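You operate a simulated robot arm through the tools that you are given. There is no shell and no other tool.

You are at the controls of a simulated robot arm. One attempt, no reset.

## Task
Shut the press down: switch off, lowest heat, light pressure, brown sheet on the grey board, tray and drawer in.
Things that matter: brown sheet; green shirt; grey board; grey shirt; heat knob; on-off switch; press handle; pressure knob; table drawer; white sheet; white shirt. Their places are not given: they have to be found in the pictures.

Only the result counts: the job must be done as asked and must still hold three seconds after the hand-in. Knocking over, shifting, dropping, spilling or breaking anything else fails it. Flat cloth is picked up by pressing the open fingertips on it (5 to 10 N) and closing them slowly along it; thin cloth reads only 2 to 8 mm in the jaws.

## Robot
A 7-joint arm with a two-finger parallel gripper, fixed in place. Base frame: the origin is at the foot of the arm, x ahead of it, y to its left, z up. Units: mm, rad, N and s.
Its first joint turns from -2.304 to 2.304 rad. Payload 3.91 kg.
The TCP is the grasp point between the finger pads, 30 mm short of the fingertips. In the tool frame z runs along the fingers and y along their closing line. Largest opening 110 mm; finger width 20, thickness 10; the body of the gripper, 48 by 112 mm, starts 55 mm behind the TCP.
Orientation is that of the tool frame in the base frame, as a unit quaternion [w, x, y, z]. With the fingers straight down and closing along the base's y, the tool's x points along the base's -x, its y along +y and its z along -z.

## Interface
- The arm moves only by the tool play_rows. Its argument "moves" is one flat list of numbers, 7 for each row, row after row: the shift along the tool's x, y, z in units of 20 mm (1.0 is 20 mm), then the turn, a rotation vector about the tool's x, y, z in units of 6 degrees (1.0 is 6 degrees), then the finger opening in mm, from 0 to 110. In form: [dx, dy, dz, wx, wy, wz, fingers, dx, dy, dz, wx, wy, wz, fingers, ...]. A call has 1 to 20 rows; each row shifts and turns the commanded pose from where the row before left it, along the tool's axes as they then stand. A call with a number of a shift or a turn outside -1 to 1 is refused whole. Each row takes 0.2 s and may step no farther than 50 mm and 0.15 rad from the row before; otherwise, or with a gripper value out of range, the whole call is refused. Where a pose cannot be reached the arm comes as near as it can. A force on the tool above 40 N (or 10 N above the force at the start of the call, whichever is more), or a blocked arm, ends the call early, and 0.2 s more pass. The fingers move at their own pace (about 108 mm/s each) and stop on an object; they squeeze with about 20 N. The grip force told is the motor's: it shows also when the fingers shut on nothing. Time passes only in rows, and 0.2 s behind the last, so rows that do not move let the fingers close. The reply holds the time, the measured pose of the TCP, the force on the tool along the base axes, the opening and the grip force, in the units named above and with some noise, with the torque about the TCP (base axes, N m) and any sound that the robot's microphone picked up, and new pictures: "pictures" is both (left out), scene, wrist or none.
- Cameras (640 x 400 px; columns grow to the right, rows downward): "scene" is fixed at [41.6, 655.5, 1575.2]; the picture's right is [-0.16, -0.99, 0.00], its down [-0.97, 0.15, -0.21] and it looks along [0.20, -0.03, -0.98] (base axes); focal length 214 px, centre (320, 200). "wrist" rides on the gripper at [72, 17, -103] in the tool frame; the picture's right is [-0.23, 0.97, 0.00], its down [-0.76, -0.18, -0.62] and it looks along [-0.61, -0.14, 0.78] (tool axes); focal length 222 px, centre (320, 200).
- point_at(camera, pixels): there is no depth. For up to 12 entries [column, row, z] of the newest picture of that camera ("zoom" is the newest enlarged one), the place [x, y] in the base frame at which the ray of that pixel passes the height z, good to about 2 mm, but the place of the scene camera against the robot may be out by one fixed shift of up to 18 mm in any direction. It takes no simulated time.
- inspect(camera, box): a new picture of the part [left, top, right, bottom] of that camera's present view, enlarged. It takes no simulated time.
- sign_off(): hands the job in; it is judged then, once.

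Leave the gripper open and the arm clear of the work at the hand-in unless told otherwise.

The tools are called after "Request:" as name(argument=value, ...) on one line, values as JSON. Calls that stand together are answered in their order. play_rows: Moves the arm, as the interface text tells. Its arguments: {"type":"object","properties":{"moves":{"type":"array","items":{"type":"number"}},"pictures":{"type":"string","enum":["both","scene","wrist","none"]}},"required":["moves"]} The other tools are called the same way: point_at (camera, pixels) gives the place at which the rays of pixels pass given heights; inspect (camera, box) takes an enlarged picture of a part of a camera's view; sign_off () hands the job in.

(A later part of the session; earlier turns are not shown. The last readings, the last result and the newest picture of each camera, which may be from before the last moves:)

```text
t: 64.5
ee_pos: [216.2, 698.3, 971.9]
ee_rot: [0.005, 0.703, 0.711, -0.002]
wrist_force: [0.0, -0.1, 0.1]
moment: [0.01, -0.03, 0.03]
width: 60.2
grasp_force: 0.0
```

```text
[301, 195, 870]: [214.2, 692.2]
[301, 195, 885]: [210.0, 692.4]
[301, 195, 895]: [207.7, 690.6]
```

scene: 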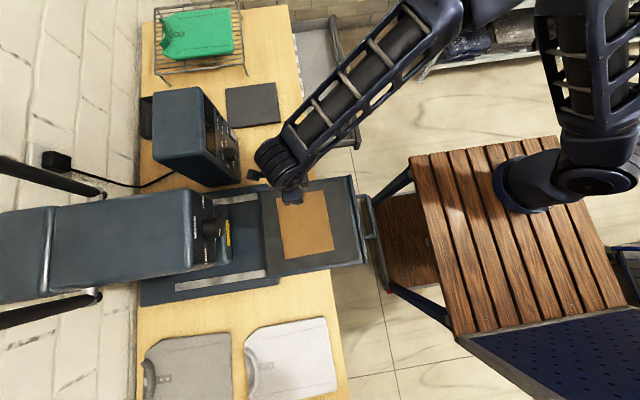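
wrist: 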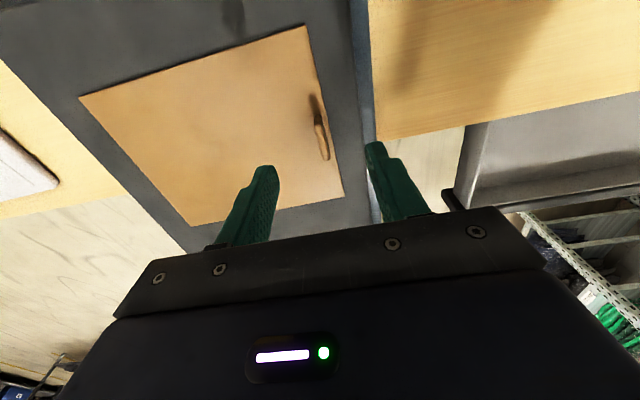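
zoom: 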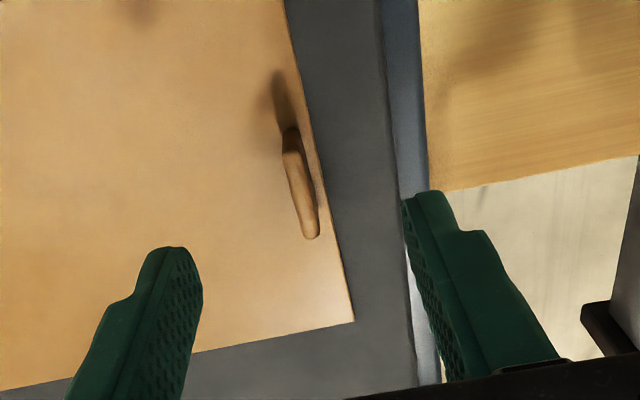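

The bar is at about (215.5, 689), top near z≈895, on a sheet at z≈872. I centre on it and descend to TCP z≈912 with a 40 mm opening.

Request:
play_rows(moves=[-0.45, -0.03, 0, 0, 0, 0, 40, 0, 0, 1, 0, 0, 0, 40, 0, 0, 1, 0, 0, 0, 40, 0, 0, 1, 0, 0, 0, 40])

Request:
inspect(camera="wrist", box=[220, 80, 420, 230])

Request:
inspect(camera="scene", box=[250, 165, 330, 245])

```text
t: 65.5
ee_pos: [216.2, 686.7, 912.4]
ee_rot: [0.004, 0.703, 0.711, -0.002]
wrist_force: [-0.1, -0.3, -0.6]
moment: [0.02, 0.01, -0.02]
width: 39.5
grasp_force: 0.1
```

scene: 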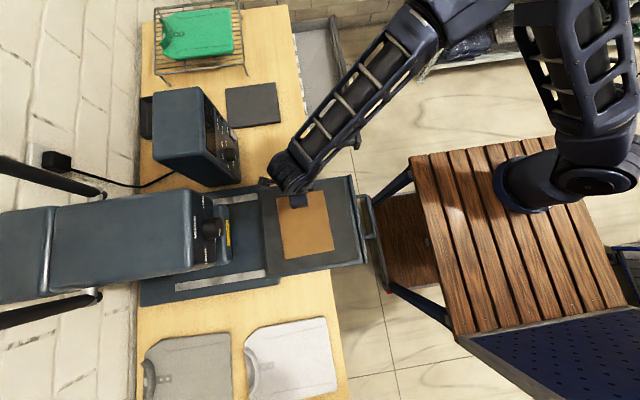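
wrist: 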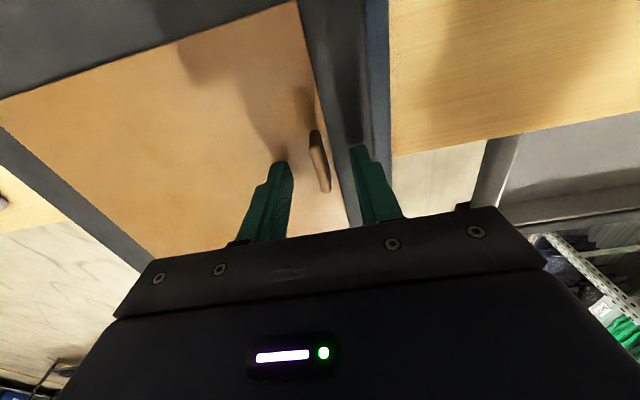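

```text
2.67 times, centred on (320, 155) of wrist
```

zoom: 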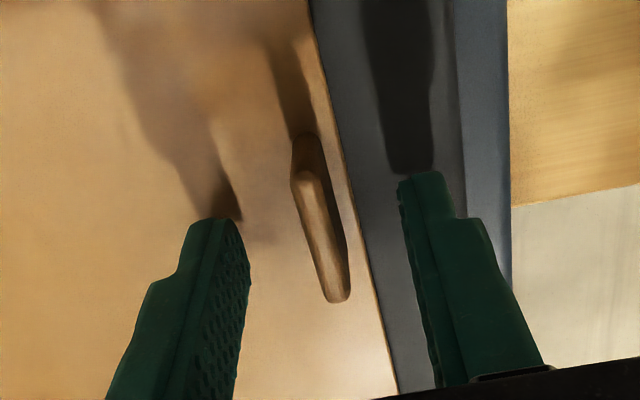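

```text
5.00 times, centred on (290, 205) of scene
```

zoom: 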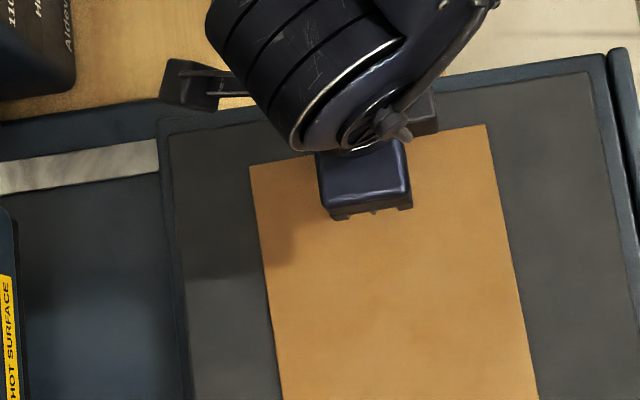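

The bar is centred between the fingers (≈217, 686). I go down 6 mm and close.

Request:
play_rows(moves=[0, 0.05, 0.3, 0, 0, 0, 40, 0, 0, 0, 0, 0, 0, 20, 0, 0, 0, 0, 0, 0, 8, 0, 0, 0, 0, 0, 0, 0, 0, 0, 0, 0, 0, 0, 0])

Request:
inspect(camera="wrist", box=[220, 80, 420, 230])

```text
t: 66.7
ee_pos: [216.3, 687.9, 905.6]
ee_rot: [0.004, 0.703, 0.711, -0.002]
wrist_force: [0.1, -0.7, -0.3]
moment: [0.01, 0.07, 0.03]
width: 5.9
grasp_force: 19.8
```

scene: 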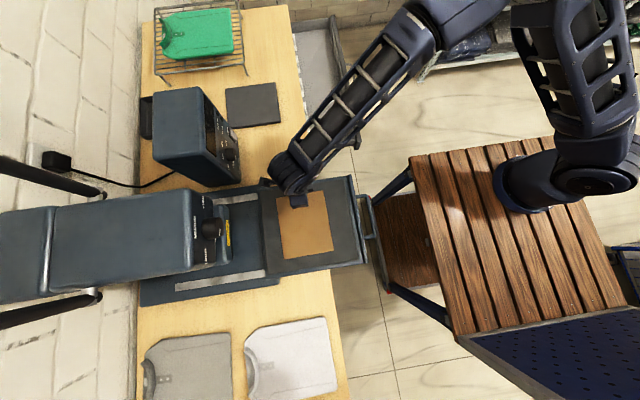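
wrist: 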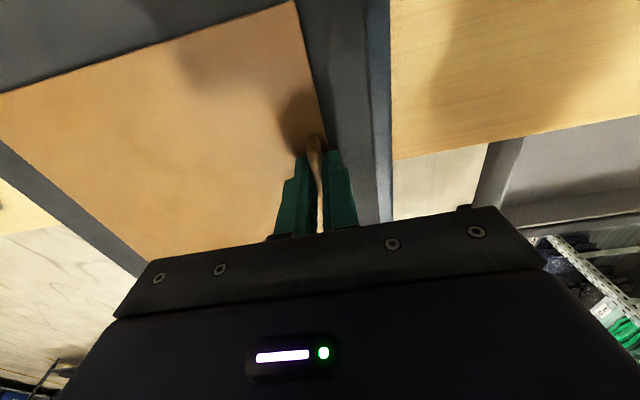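

```text
2.67 times, centred on (320, 155) of wrist
```

zoom: 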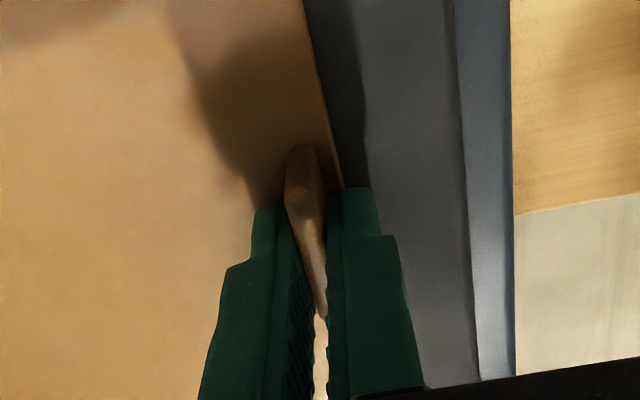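

The bar is held (5.9 mm, 20 N). I lift 40 mm and see how the sheet behaves.

Request:
play_rows(moves=[0, 0, -0.5, 0, 0, 0, 0, 0, 0, -0.5, 0, 0, 0, 0, 0, 0, -1, 0, 0, 0, 0])

Request:
inspect(camera="scene", box=[250, 165, 370, 285])

```text
t: 67.5
ee_pos: [216.3, 689.2, 945.4]
ee_rot: [0.005, 0.703, 0.711, -0.002]
wrist_force: [0.3, 0.6, -0.3]
moment: [-0.02, -0.01, 0.01]
width: 5.8
grasp_force: 20.1
```

scene: 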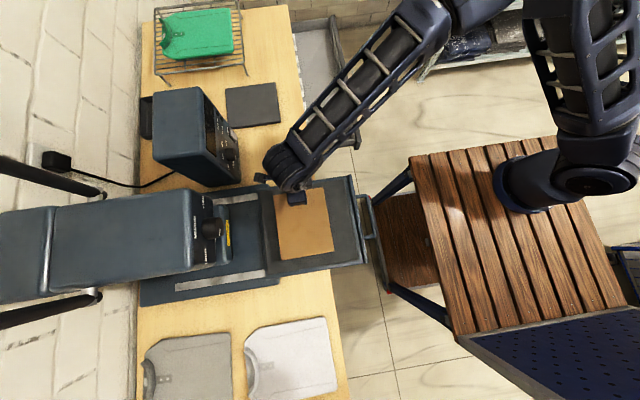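
wrist: 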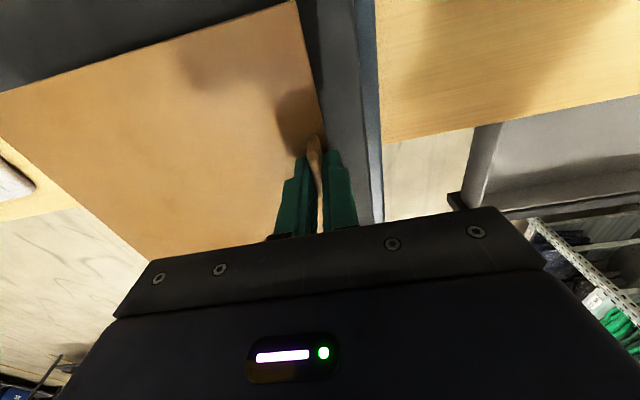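

```text
3.33 times, centred on (310, 225) of scene
```

zoom: 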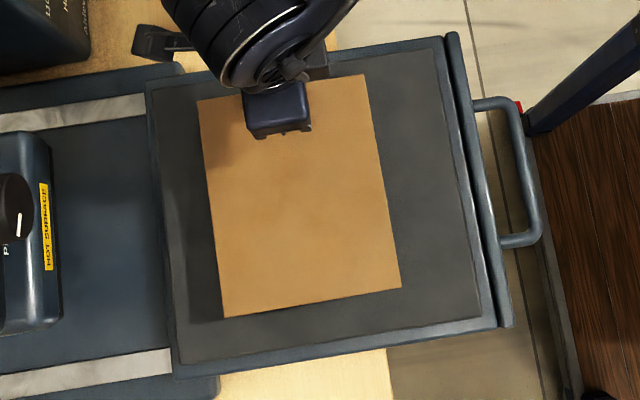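

The sheet is stiff and level in the grip. The board (x≈543–730, y≈728–930) fits it if the lip faces the robot, i.e. the sheet turned −90° about z, with TCP near (636, 736). I lift to z≈1010 and move out to about (416, 609), where there's room to turn.

Request:
play_rows(moves=[0, 0, -1, 0, 0, 0, 0, 0, 0, -1, 0, 0, 0, 0, 0, 0, -1, 0, 0, 0, 0, -0.4, 1, 0, 0, 0, 0, 0, -0.4, 1, 0, 0, 0, 0, 0, -0.4, 1, 0, 0, 0, 0, 0, -0.4, 1, 0, 0, 0, 0, 0, -0.4, 1, 0, 0, 0, 0, 0, -0.4, 1, 0, 0, 0, 0, 0, -0.4, 1, 0, 0, 0, 0, 0, -0.4, 1, 0, 0, 0, 0, 0, -0.4, 1, 0, 0, 0, 0, 0, -0.4, 1, 0, 0, 0, 0, 0], pictures="scene")

Request:
play_rows(moves=[0, 0, 0, 0, 0, 1, 0, 0, 0, 0, 0, 0, 1, 0, 0, 0, 0, 0, 0, 1, 0, 0, 0, 0, 0, 0, 1, 0, 0, 0, 0, 0, 0, 1, 0])

```text
t: 70.3
ee_pos: [417.6, 611.8, 1007.8]
ee_rot: [0.004, 0.703, 0.711, -0.001]
wrist_force: [-0.8, -0.2, -0.2]
moment: [0.02, -0.05, -0.02]
width: 5.9
grasp_force: 19.8
```

scene: 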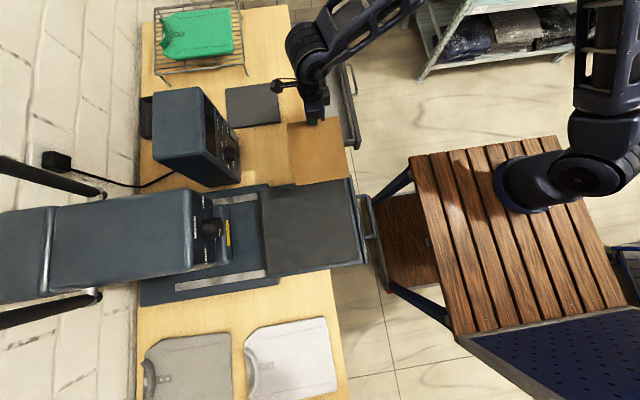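

```text
t: 71.5
ee_pos: [416.9, 611.8, 1007.5]
ee_rot: [0.004, 0.863, 0.505, 0.0]
wrist_force: [0.8, 0.6, -0.2]
moment: [0.0, -0.02, 0.01]
width: 6.1
grasp_force: 19.5
```

scene: 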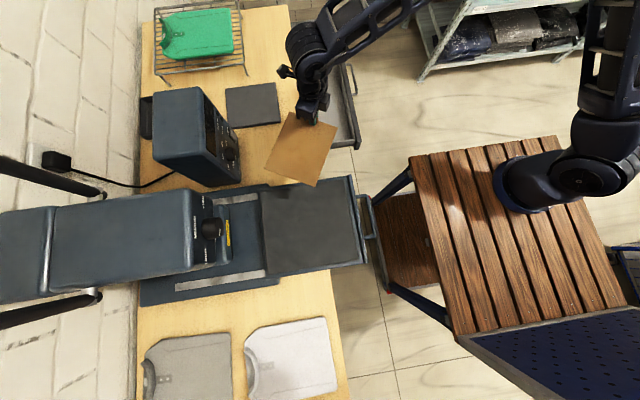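
wrist: 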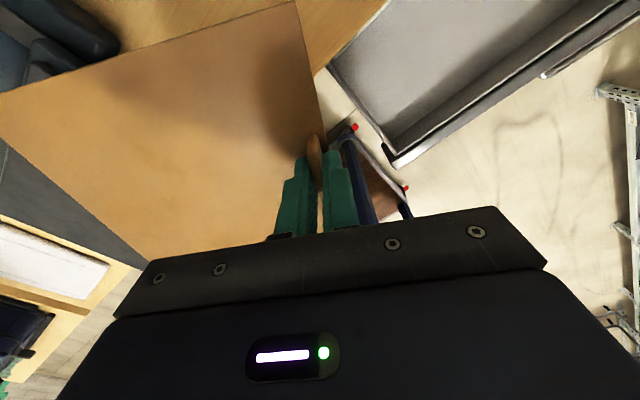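

Turning works and the sheet follows. Ten more rows to complete 90°.

Request:
play_rows(moves=[0, 0, 0, 0, 0, 1, 0, 0, 0, 0, 0, 0, 1, 0, 0, 0, 0, 0, 0, 1, 0, 0, 0, 0, 0, 0, 1, 0, 0, 0, 0, 0, 0, 1, 0, 0, 0, 0, 0, 0, 1, 0, 0, 0, 0, 0, 0, 1, 0, 0, 0, 0, 0, 0, 1, 0, 0, 0, 0, 0, 0, 1, 0, 0, 0, 0, 0, 0, 1, 0])

Request:
inspect(camera="scene", box=[200, 50, 360, 170])

```text
t: 73.7
ee_pos: [418.0, 611.3, 1008.1]
ee_rot: [0.004, 1.0, 0.006, 0.002]
wrist_force: [-0.5, -0.5, 0.0]
moment: [-0.06, 0.01, 0.01]
width: 6.1
grasp_force: 19.7
```

scene: 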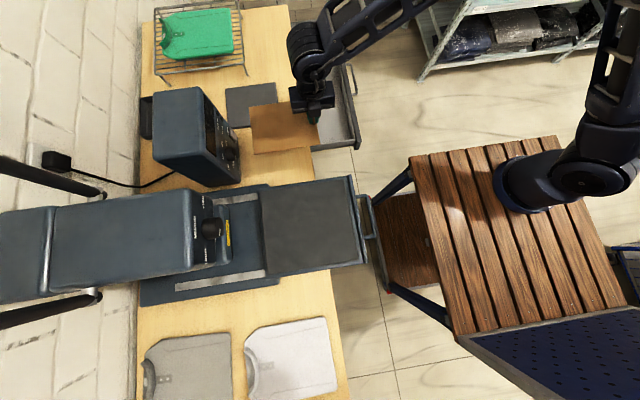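
wrist: 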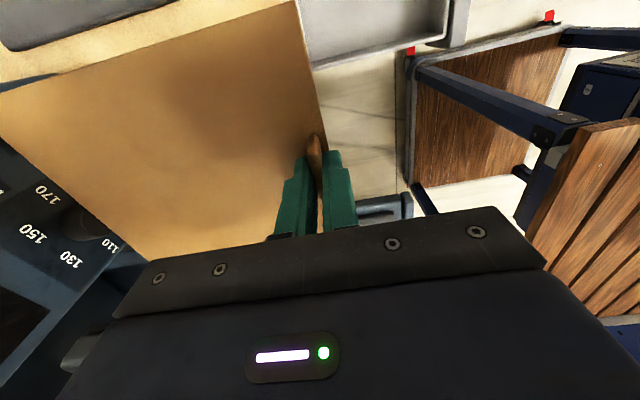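

```text
3.33 times, centred on (280, 110) of scene
```

zoom: 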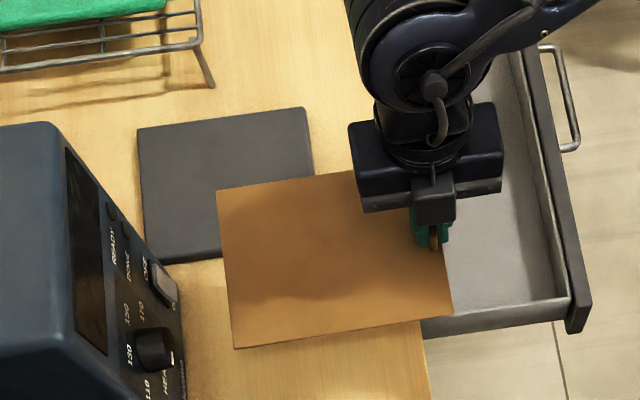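

Sheet is now oriented with the lip facing the robot. I move +x first (to keep clear of the controller), then +y, staying at z≈1008.

Request:
play_rows(moves=[1, 0, 0, 0, 0, 0, 0, 1, 0, 0, 0, 0, 0, 0, 1, 0, 0, 0, 0, 0, 0, 1, 0, 0, 0, 0, 0, 0, 1, 0, 0, 0, 0, 0, 0, 1, 0, 0, 0, 0, 0, 0, 1, 0, 0, 0, 0, 0, 0, 1, 0, 0, 0, 0, 0, 0, 1, 0, 0, 0, 0, 0, 0, 1, 0, 0, 0, 0, 0, 0, 0.9, 0, 0, 0, 0, 0, 0, 0, -1, 0, 0, 0, 0, 0, 0, -1, 0, 0, 0, 0, 0, 0, -1, 0, 0, 0, 0, 0, 0, -1, 0, 0, 0, 0, 0])

Request:
inspect(camera="scene", box=[180, 30, 340, 150])

```text
t: 76.9
ee_pos: [634.6, 694.4, 1006.8]
ee_rot: [0.005, 1.0, 0.006, 0.001]
wrist_force: [-0.4, -0.1, 0.3]
moment: [0.01, 0.0, 0.01]
width: 6.0
grasp_force: 19.4
```

scene: 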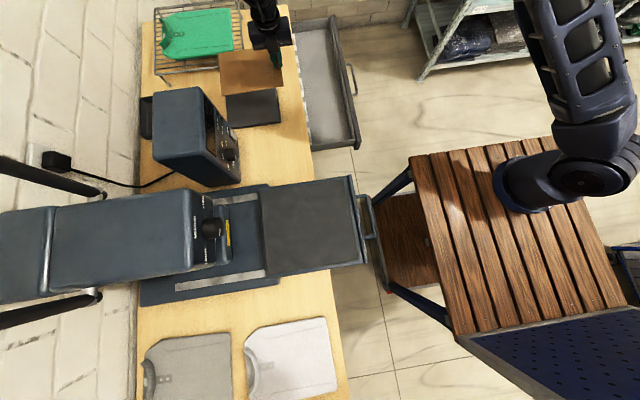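
wrist: 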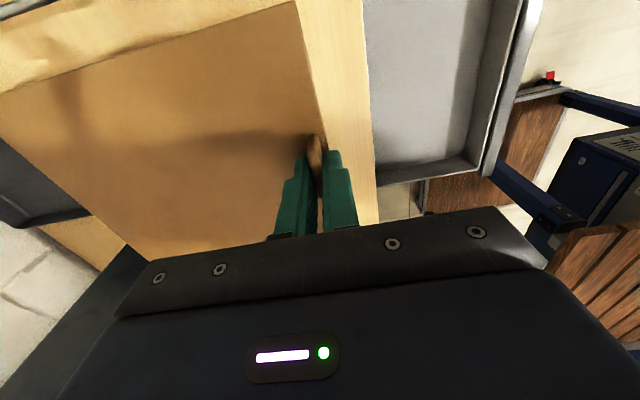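

```text
3.33 times, centred on (260, 90) of scene
```

zoom: 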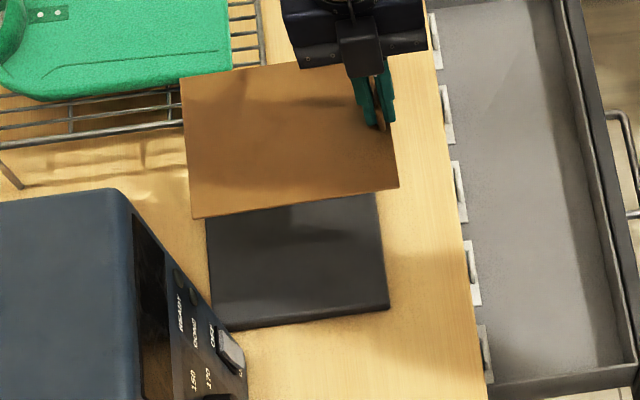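

I'll calibrate with the sheet's near-left corner (scene 283.4,86 at known pose) against board corners and the rack's feet.

Request:
point_at(camera="scene", pixels=[[283.4, 86, 973], [217.5, 95.6, 973], [214.5, 53, 973], [281, 122.5, 805], [231, 129, 805], [225.5, 88, 805], [275, 82, 805], [247.5, 76, 800], [165, 86, 800], [248, 75, 850]])

Request:
inspect(camera="scene", box=[140, 0, 300, 120])

```text
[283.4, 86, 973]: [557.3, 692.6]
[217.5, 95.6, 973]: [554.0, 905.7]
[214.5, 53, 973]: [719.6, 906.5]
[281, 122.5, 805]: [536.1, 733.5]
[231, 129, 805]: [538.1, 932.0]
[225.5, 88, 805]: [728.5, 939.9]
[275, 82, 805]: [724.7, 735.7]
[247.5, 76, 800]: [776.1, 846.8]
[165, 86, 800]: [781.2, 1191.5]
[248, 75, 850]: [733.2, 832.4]
```

```text
3.33 times, centred on (220, 60) of scene
```

zoom: 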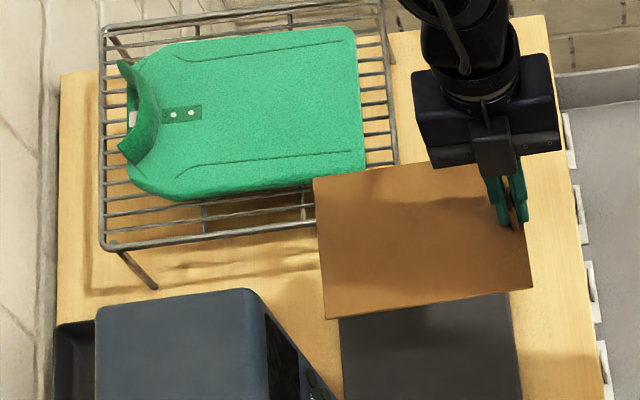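

Scene and robot agree within a few mm. Board is about x 539–729, y 731–933 (centre 634, 832), and the rack starts past x≈770, so it is clear. I finish the +y move to 738 and lower to z≈890.

Request:
play_rows(moves=[0, -1, 0, 0, 0, 0, 0, 0, -1, 0, 0, 0, 0, 0, 0, -0.18, 0, 0, 0, 0, 0, 0, 0, 1, 0, 0, 0, 0, 0, 0, 1, 0, 0, 0, 0, 0, 0, 1, 0, 0, 0, 0, 0, 0, 1, 0, 0, 0, 0, 0, 0, 1, 0, 0, 0, 0, 0, 0, 1, 0, 0, 0, 0])

Request:
inspect(camera="scene", box=[200, 50, 320, 150])

```text
t: 78.9
ee_pos: [634.3, 737.3, 886.8]
ee_rot: [0.004, 1.0, 0.006, 0.002]
wrist_force: [0.1, -0.6, -0.2]
moment: [-0.02, 0.01, 0.02]
width: 5.8
grasp_force: 19.9
```

scene: 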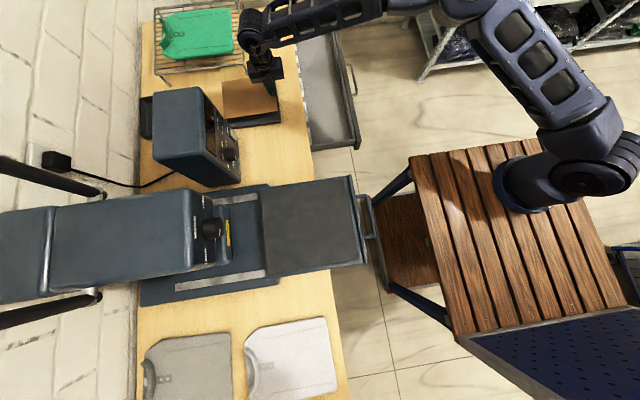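
wrist: 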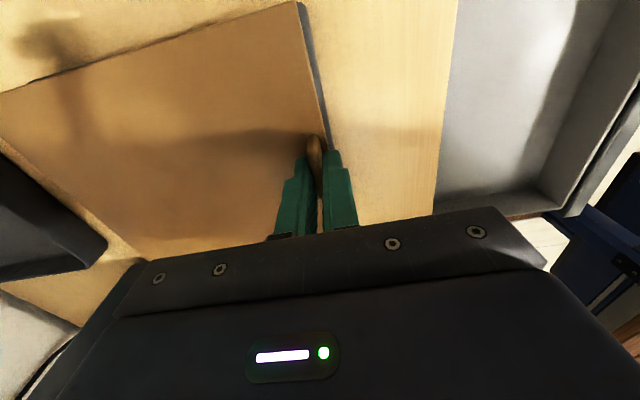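

```text
4.00 times, centred on (260, 100) of scene
```

zoom: 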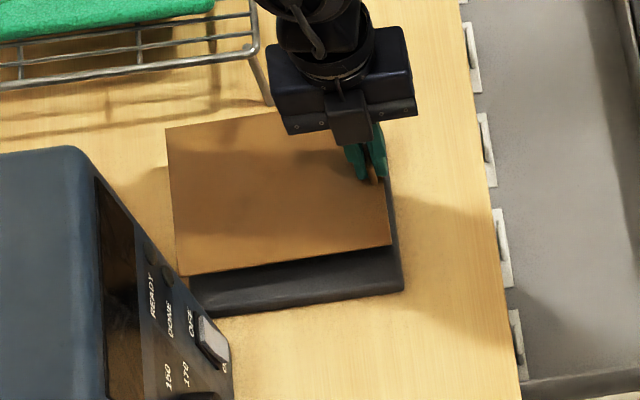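

The sheet will land within the board; I shift +x by 4 mm and lower to about z=847 first.

Request:
play_rows(moves=[0.2, 0, 1, 0, 0, 0, 0, 0, 0, 0.5, 0, 0, 0, 0, 0, 0, 0.5, 0, 0, 0, 0], pictures="scene")

Request:
inspect(camera="scene", box=[200, 50, 320, 150])

```text
t: 79.7
ee_pos: [639.3, 737.2, 850.4]
ee_rot: [0.004, 1.0, 0.005, 0.003]
wrist_force: [-1.6, -5.3, 25.2]
moment: [0.11, 0.3, 0.04]
width: 6.0
grasp_force: 20.2
```

scene: 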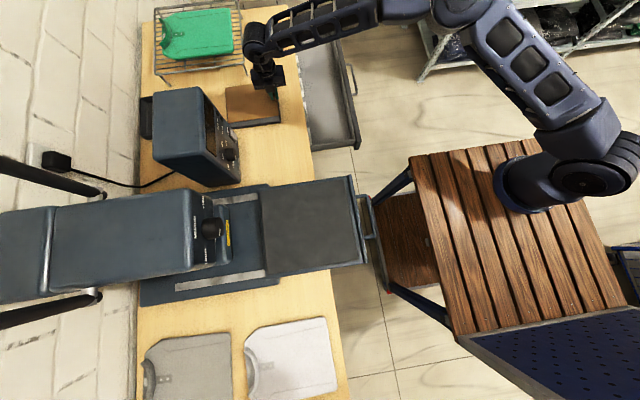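

```text
4.00 times, centred on (260, 100) of scene
```

zoom: 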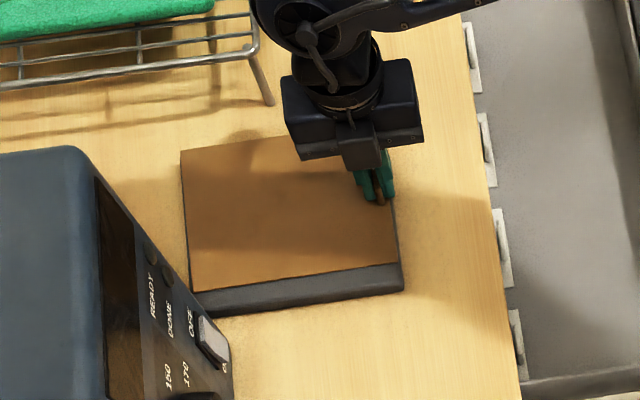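

Contact: the sheet rests on the board at TCP z≈850. Against the board outline it sits ~6 mm too far toward +x and ~5 mm too far toward +y, so I lift 10 mm, shift (−6, −6), and set it down again.

Request:
play_rows(moves=[0, 0, -0.5, 0, 0, 0, 0, -0.3, 0.3, 0, 0, 0, 0, 0, 0, 0, 0.3, 0, 0, 0, 0, 0, 0, 0, 0, 0, 0, 0], pictures="both")

Request:
inspect(camera="scene", box=[200, 50, 320, 150])

```text
t: 80.7
ee_pos: [633.4, 729.0, 851.5]
ee_rot: [0.005, 1.0, 0.007, 0.001]
wrist_force: [0.6, -0.6, 1.3]
moment: [0.27, -0.17, -0.06]
width: 6.2
grasp_force: 19.8
```

scene: 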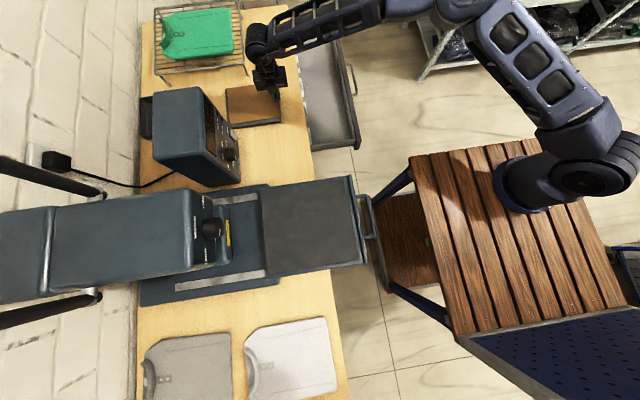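
wrist: 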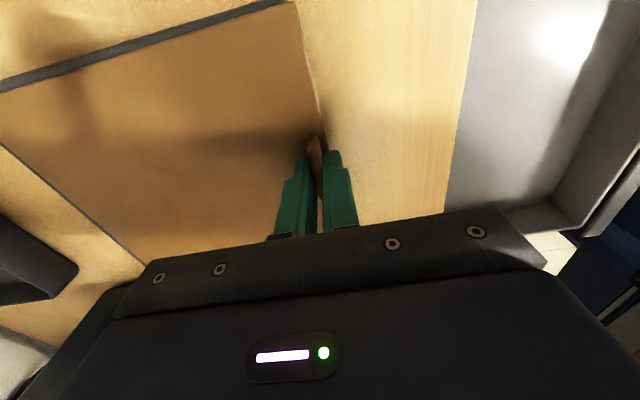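

```text
4.00 times, centred on (260, 100) of scene
```

zoom: 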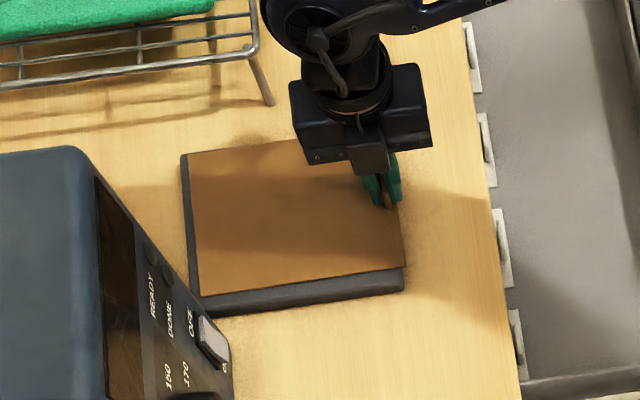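

Nearly perfect; it overhangs slightly at the near edge, so I move +4 mm in y, set down, and open.

Request:
play_rows(moves=[0, 0, -0.25, 0, 0, 0, 0, 0, -0.2, 0, 0, 0, 0, 0, 0, 0, 0.28, 0, 0, 0, 0, 0, 0, 0, 0, 0, 0, 0], pictures="both")

Request:
inspect(camera="scene", box=[200, 50, 320, 150])

```text
t: 81.7
ee_pos: [633.5, 734.2, 850.7]
ee_rot: [0.004, 1.0, 0.006, 0.002]
wrist_force: [-0.8, 0.7, 2.9]
moment: [0.12, -0.04, -0.03]
width: 5.9
grasp_force: 19.9
```

scene: 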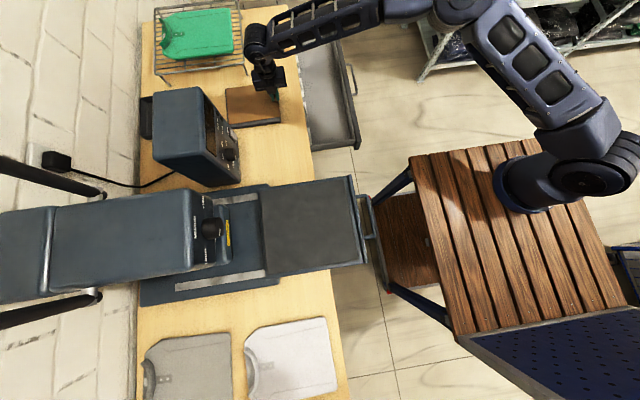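
wrist: 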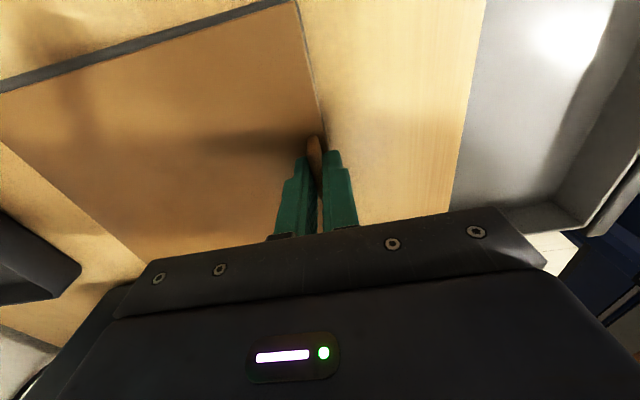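

```text
4.00 times, centred on (260, 100) of scene
```

zoom: 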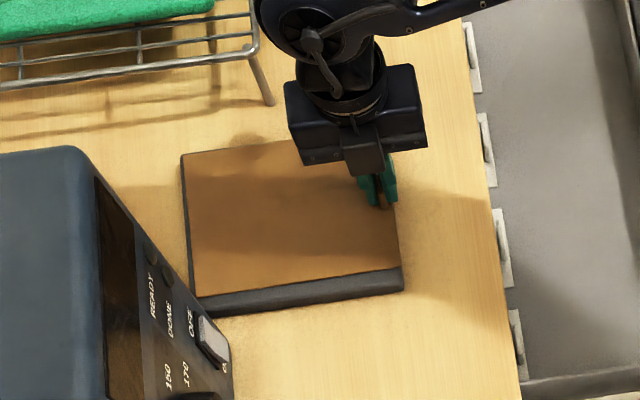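

The sheet is centred on the board. I open gently and rise.

Request:
play_rows(moves=[0, 0, 0, 0, 0, 0, 10, 0, 0, 0, 0, 0, 0, 25, 0, 0, -0.3, 0, 0, 0, 30, 0, 0, -1, 0, 0, 0, 30, 0, 0, -1, 0, 0, 0, 30, 0, 0, -1, 0, 0, 0, 30, 0, 1, -1, 0, 0, 0, 30, 0, 1, -1, 0, 0, 0, 30, 0, 1, -1, 0, 0, 0, 30])

Request:
inspect(camera="scene", box=[200, 50, 320, 150])

Request:
inspect(camera="wrist", box=[0, 0, 640, 240])

```text
t: 83.7
ee_pos: [632.7, 674.9, 976.2]
ee_rot: [0.005, 1.0, 0.006, 0.002]
wrist_force: [-0.2, 0.5, -1.4]
moment: [-0.02, 0.02, 0.01]
width: 30.1
grasp_force: 0.1
```

scene: 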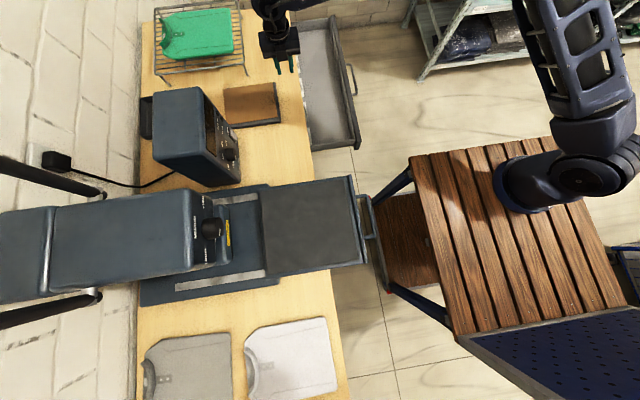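
wrist: 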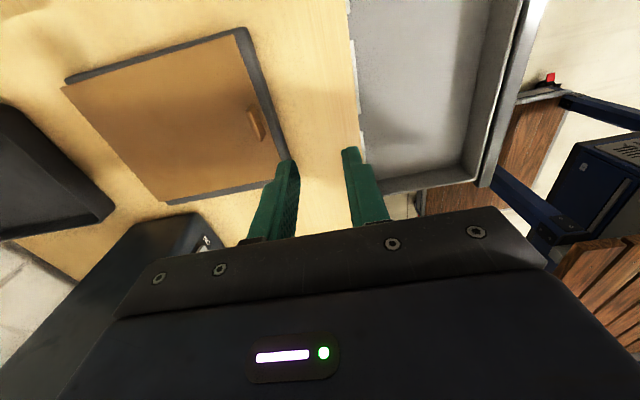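

```text
4.00 times, centred on (260, 100) of scene
```

zoom: 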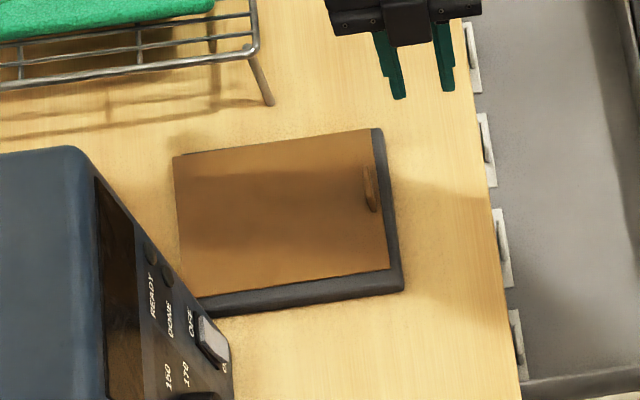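

```text
1.00 times, centred on (320, 120) of wrist (not enlarged: the box is as wide or as high as the picture)
```

zoom: 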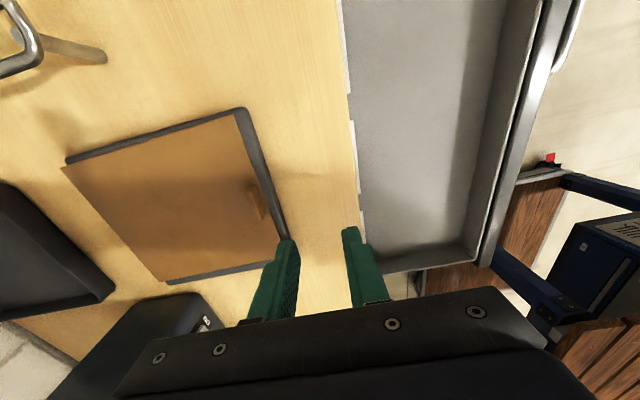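

On release the sheet slid about 8 mm toward +y and overhangs that side a little. I'll measure where the bar and edges are now.

Request:
point_at(camera="wrist", pixels=[[255, 125, 835], [255, 125, 828], [234, 35, 818], [289, 158, 818], [61, 87, 818], [165, 203, 818], [246, 30, 816], [290, 150, 816], [66, 80, 816]])

Request:
inspect(camera="wrist", box=[40, 10, 320, 220])

```text
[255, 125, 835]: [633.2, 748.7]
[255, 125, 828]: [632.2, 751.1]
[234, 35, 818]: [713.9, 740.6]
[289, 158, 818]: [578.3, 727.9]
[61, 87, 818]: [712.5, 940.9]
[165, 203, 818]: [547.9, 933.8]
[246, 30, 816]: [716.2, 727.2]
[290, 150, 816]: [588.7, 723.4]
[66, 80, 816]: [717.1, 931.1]
```

```text
1.90 times, centred on (180, 115) of wrist
```

zoom: 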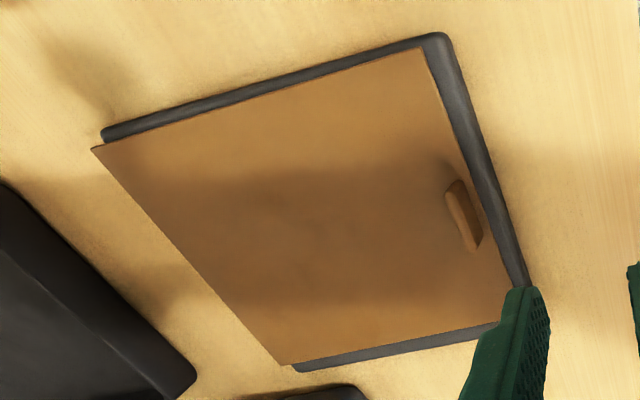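

The sheet overhangs ~9 mm at +y with a ~10 mm free strip at −y. I'll straddle the bar again with the fingers centred at y≈736, so that closing draws the flat-lying sheet back.

Request:
play_rows(moves=[0, -1, 0, 0, 0, 0, 44, 0, -1, 0, 0, 0, 0, 44, 0, -1, 0, 0, 0, 0, 44, 0, -0.06, 1, 0, 0, 0, 44, 0, 0, 1, 0, 0, 0, 44, 0, 0, 1, 0, 0, 0, 44, 0, 0, 1, 0, 0, 0, 44, 0, 0, 1, 0, 0, 0, 44])

Request:
inspect(camera="wrist", box=[200, 60, 420, 230])

```text
t: 85.5
ee_pos: [633.1, 736.1, 877.4]
ee_rot: [0.004, 1.0, 0.005, 0.003]
wrist_force: [-0.3, 0.5, 0.3]
moment: [-0.02, -0.01, 0.0]
width: 44.0
grasp_force: 0.1
```

scene: 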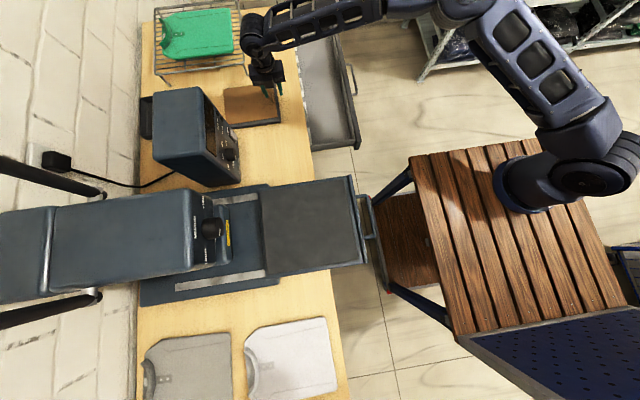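
wrist: 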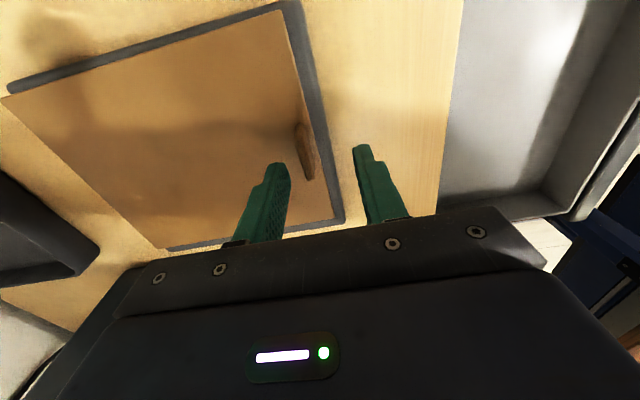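

```text
2.35 times, centred on (310, 145) of wrist
```

zoom: 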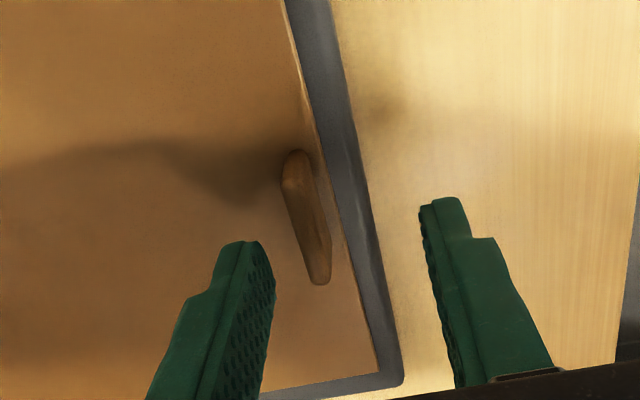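

The bar (y≈747) lies inside the +y finger (758). I descend to z≈851 and close slowly.

Request:
play_rows(moves=[0, 0, 1, 0, 0, 0, 44, 0, 0, 0.3, 0, 0, 0, 44, 0, 0, 0, 0, 0, 0, 30, 0, 0, 0, 0, 0, 0, 20, 0, 0, 0, 0, 0, 0, 10, 0, 0, 0, 0, 0, 0, 4, 0, 0, 0, 0, 0, 0, 4])

Request:
inspect(camera="scene", box=[200, 50, 320, 150])

```text
t: 87.1
ee_pos: [632.7, 735.8, 850.8]
ee_rot: [0.005, 1.0, 0.006, 0.002]
wrist_force: [1.0, -1.6, 4.7]
moment: [0.12, 0.0, -0.02]
width: 6.1
grasp_force: 20.3
```

scene: 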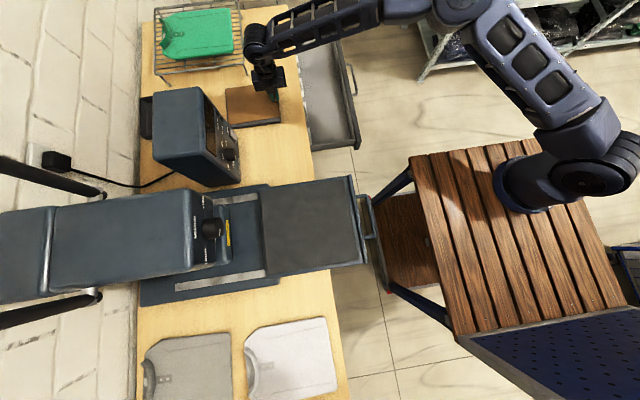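
wrist: 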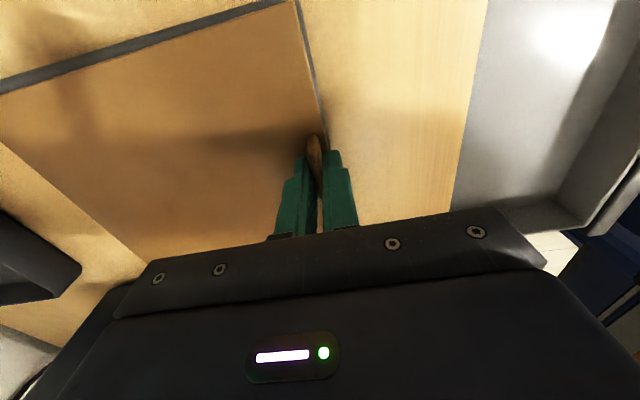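

```text
4.00 times, centred on (260, 100) of scene
```

zoom: 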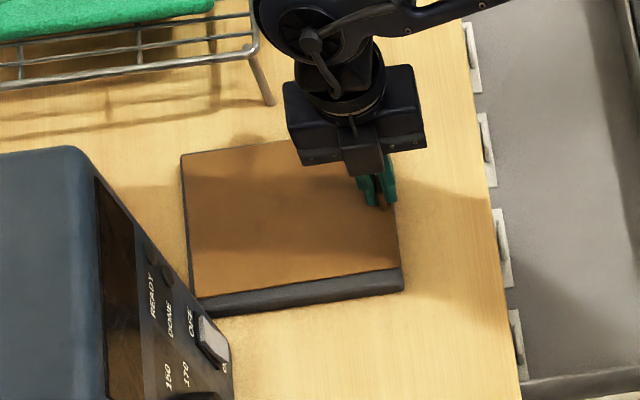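

Centred again. Now I open very slowly without moving and look before rising.

Request:
play_rows(moves=[0, 0, 0, 0, 0, 0, 7, 0, 0, 0, 0, 0, 0, 9, 0, 0, 0, 0, 0, 0, 12, 0, 0, 0, 0, 0, 0, 20, 0, 0, 0, 0, 0, 0, 30])

Request:
inspect(camera="scene", box=[200, 50, 320, 150])

```text
t: 88.3
ee_pos: [632.6, 735.4, 851.0]
ee_rot: [0.004, 1.0, 0.006, 0.002]
wrist_force: [0.0, -0.9, 5.8]
moment: [0.07, 0.02, 0.01]
width: 29.8
grasp_force: 0.0
```

scene: 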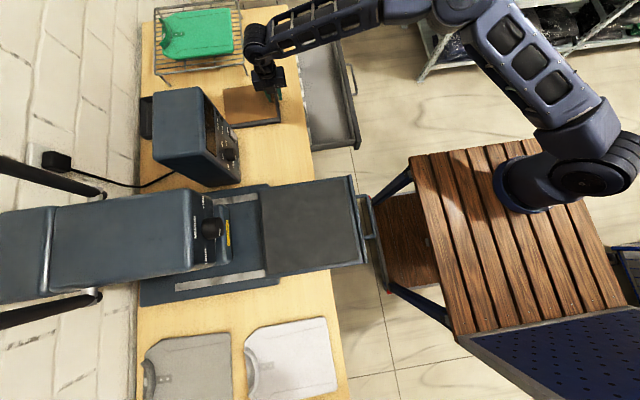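
wrist: 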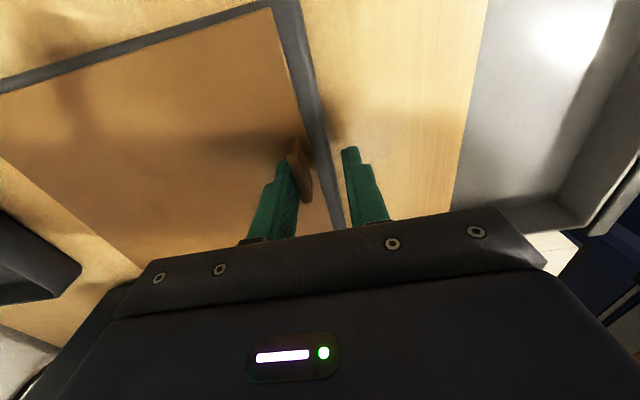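

```text
4.00 times, centred on (260, 100) of scene
```

zoom: 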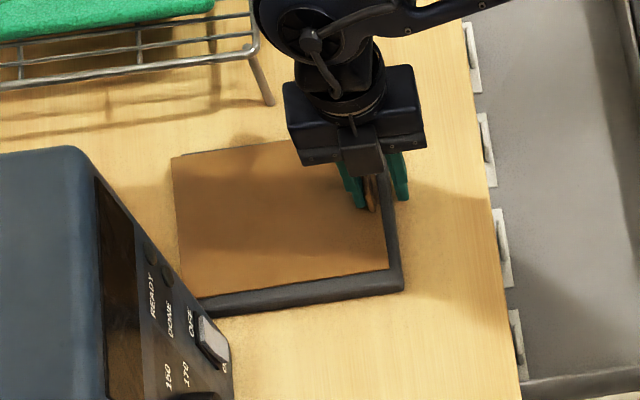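

The +y fingertip was touching the sheet and dragged it when opening. I close again to bring it back, open only to 8 mm, rise straight up, then open.

Request:
play_rows(moves=[0, 0, 0, 0, 0, 0, 20, 0, 0, 0, 0, 0, 0, 10, 0, -0.1, 0, 0, 0, 0, 4, 0, 0, 0, 0, 0, 0, 4, 0, 0, 0, 0, 0, 0, 8, 0, 0, -0.1, 0, 0, 0, 8.5, 0, 0, -0.2, 0, 0, 0, 10, 0, 0, -0.5, 0, 0, 0, 12, 0, 0, -1, 0, 0, 0, 12, 0, 0, -1, 0, 0, 0, 12, 0, 0, -1, 0, 0, 0, 30, 0, 0, -1, 0, 0, 0, 30])

Request:
inspect(camera="scene", box=[200, 50, 320, 150])

```text
t: 90.9
ee_pos: [632.4, 738.4, 944.8]
ee_rot: [0.005, 1.0, 0.006, 0.002]
wrist_force: [0.1, -0.2, -0.1]
moment: [-0.02, 0.04, -0.02]
width: 30.1
grasp_force: 0.0
```

scene: 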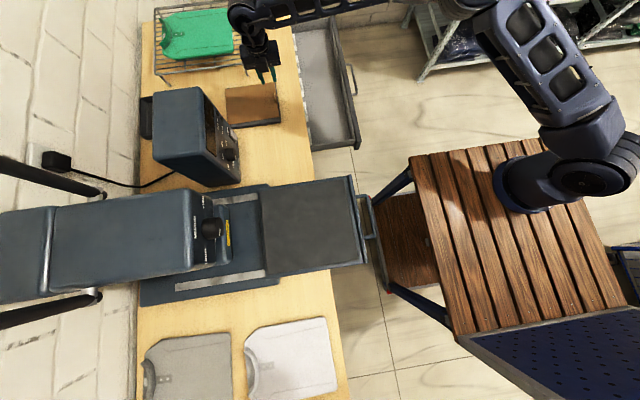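
wrist: 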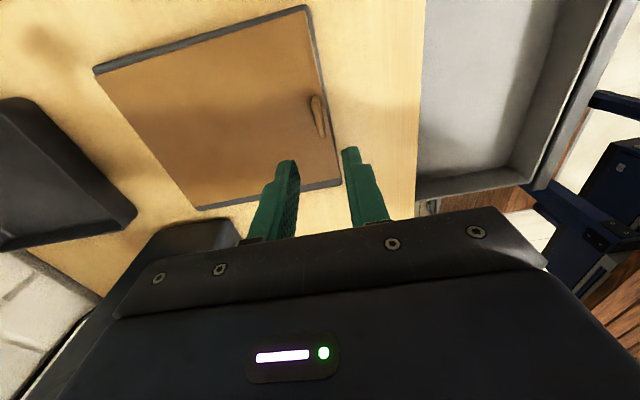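

```text
4.00 times, centred on (260, 100) of scene
```

zoom: 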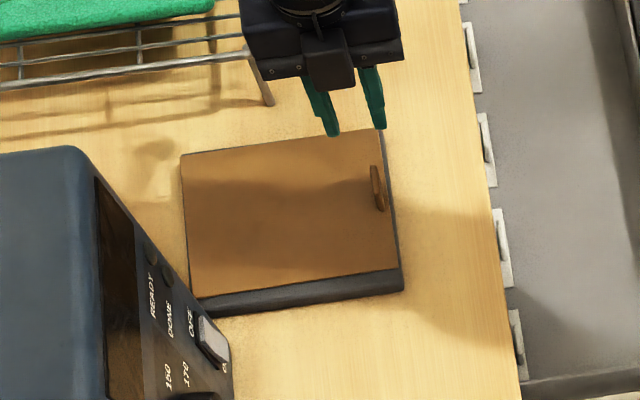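

The sheet now lies fully on the board. Next is the tray: I go over its handle at about (210, 500), z≈1000.

Request:
play_rows(moves=[-1, 0.56, -0.13, 0, 0, 0, 60, -1, 0.56, -0.13, 0, 0, 0, 60, -1, 0.56, -0.13, 0, 0, 0, 60, -1, 0.56, -0.13, 0, 0, 0, 60, -1, 0.56, -0.13, 0, 0, 0, 60, -1, 0.56, -0.13, 0, 0, 0, 60, -1, 0.56, -0.13, 0, 0, 0, 60, -1, 0.56, -0.13, 0, 0, 0, 60, -1, 0.56, -0.13, 0, 0, 0, 60, -1, 0.56, -0.13, 0, 0, 0, 60, -1, 0.56, -0.13, 0, 0, 0, 60, -1, 0.56, -0.13, 0, 0, 0, 60, -1, 0.56, -0.13, 0, 0, 0, 60, -1, 0.56, -0.13, 0, 0, 0, 60, -1, 0.56, -0.13, 0, 0, 0, 60, -1, 0.56, -0.13, 0, 0, 0, 60, -1, 0.56, -0.13, 0, 0, 0, 60, -1, 0.56, -0.13, 0, 0, 0, 60, -1, 0.56, -0.13, 0, 0, 0, 60, -1, 0.56, -0.13, 0, 0, 0, 60])

Request:
inspect(camera="wrist", box=[160, 0, 480, 240])

Request:
inspect(camera="scene", box=[300, 160, 420, 280])

```text
t: 95.1
ee_pos: [235.4, 510.1, 998.7]
ee_rot: [0.003, 1.0, 0.006, 0.002]
wrist_force: [0.6, 0.2, -0.2]
moment: [0.0, 0.03, 0.01]
width: 59.9
grasp_force: 0.0
```

scene: 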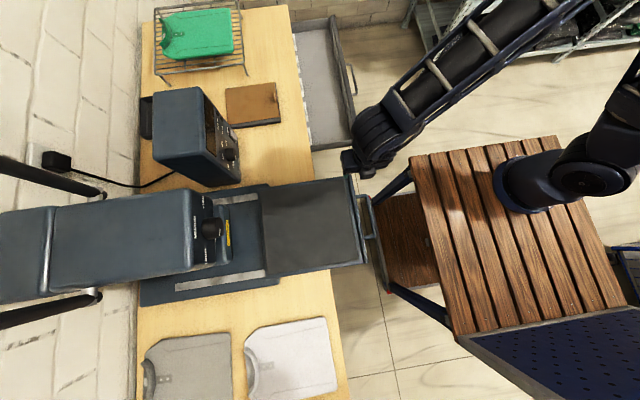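
wrist: 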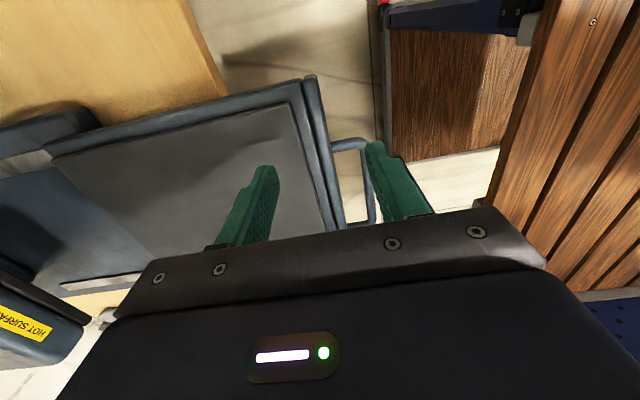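

```text
1.67 times, centred on (320, 120) of wrist
```

zoom: 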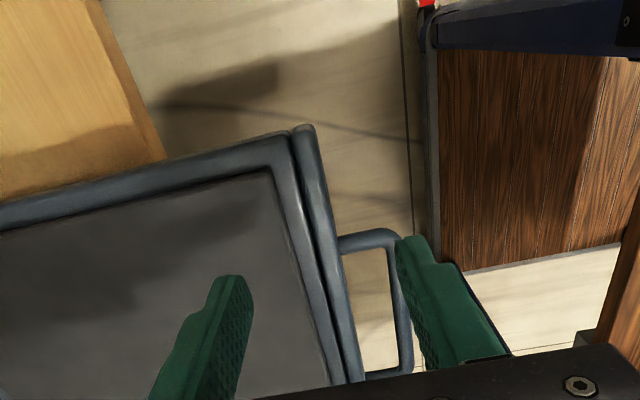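

```text
3.33 times, centred on (360, 220) of scene
```

zoom: 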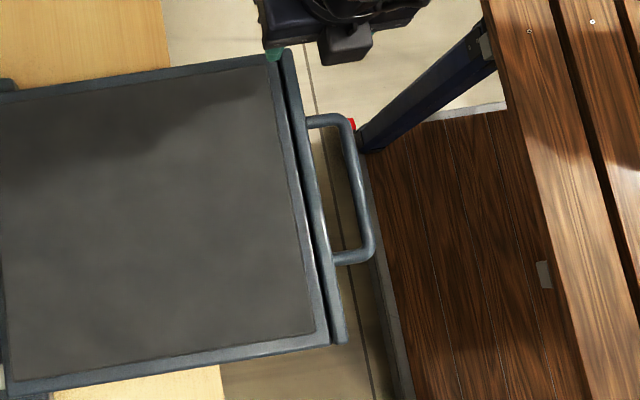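

I'll triangulate the handle bar (wrist 365,141 … 371,216; scene 368,196 … 375,233).

Request:
point_at(camera="wrist", pixels=[[365, 141, 820], [365, 141, 860], [371, 216, 820], [371, 216, 860], [312, 75, 860], [312, 75, 880]])

Request:
point_at(camera="scene", pixels=[[368.4, 196, 820], [368.4, 196, 860], [375, 233.5, 820], [375, 233.5, 860], [348, 176, 860], [348, 176, 880]])

```text
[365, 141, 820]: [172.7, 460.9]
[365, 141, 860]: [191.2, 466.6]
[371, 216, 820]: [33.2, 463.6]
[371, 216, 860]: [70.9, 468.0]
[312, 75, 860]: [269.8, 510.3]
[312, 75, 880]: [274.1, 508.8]
```

```text
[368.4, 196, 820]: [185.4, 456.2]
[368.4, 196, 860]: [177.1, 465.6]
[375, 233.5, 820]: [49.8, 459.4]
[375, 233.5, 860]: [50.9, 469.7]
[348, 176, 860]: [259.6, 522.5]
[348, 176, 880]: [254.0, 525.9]
```

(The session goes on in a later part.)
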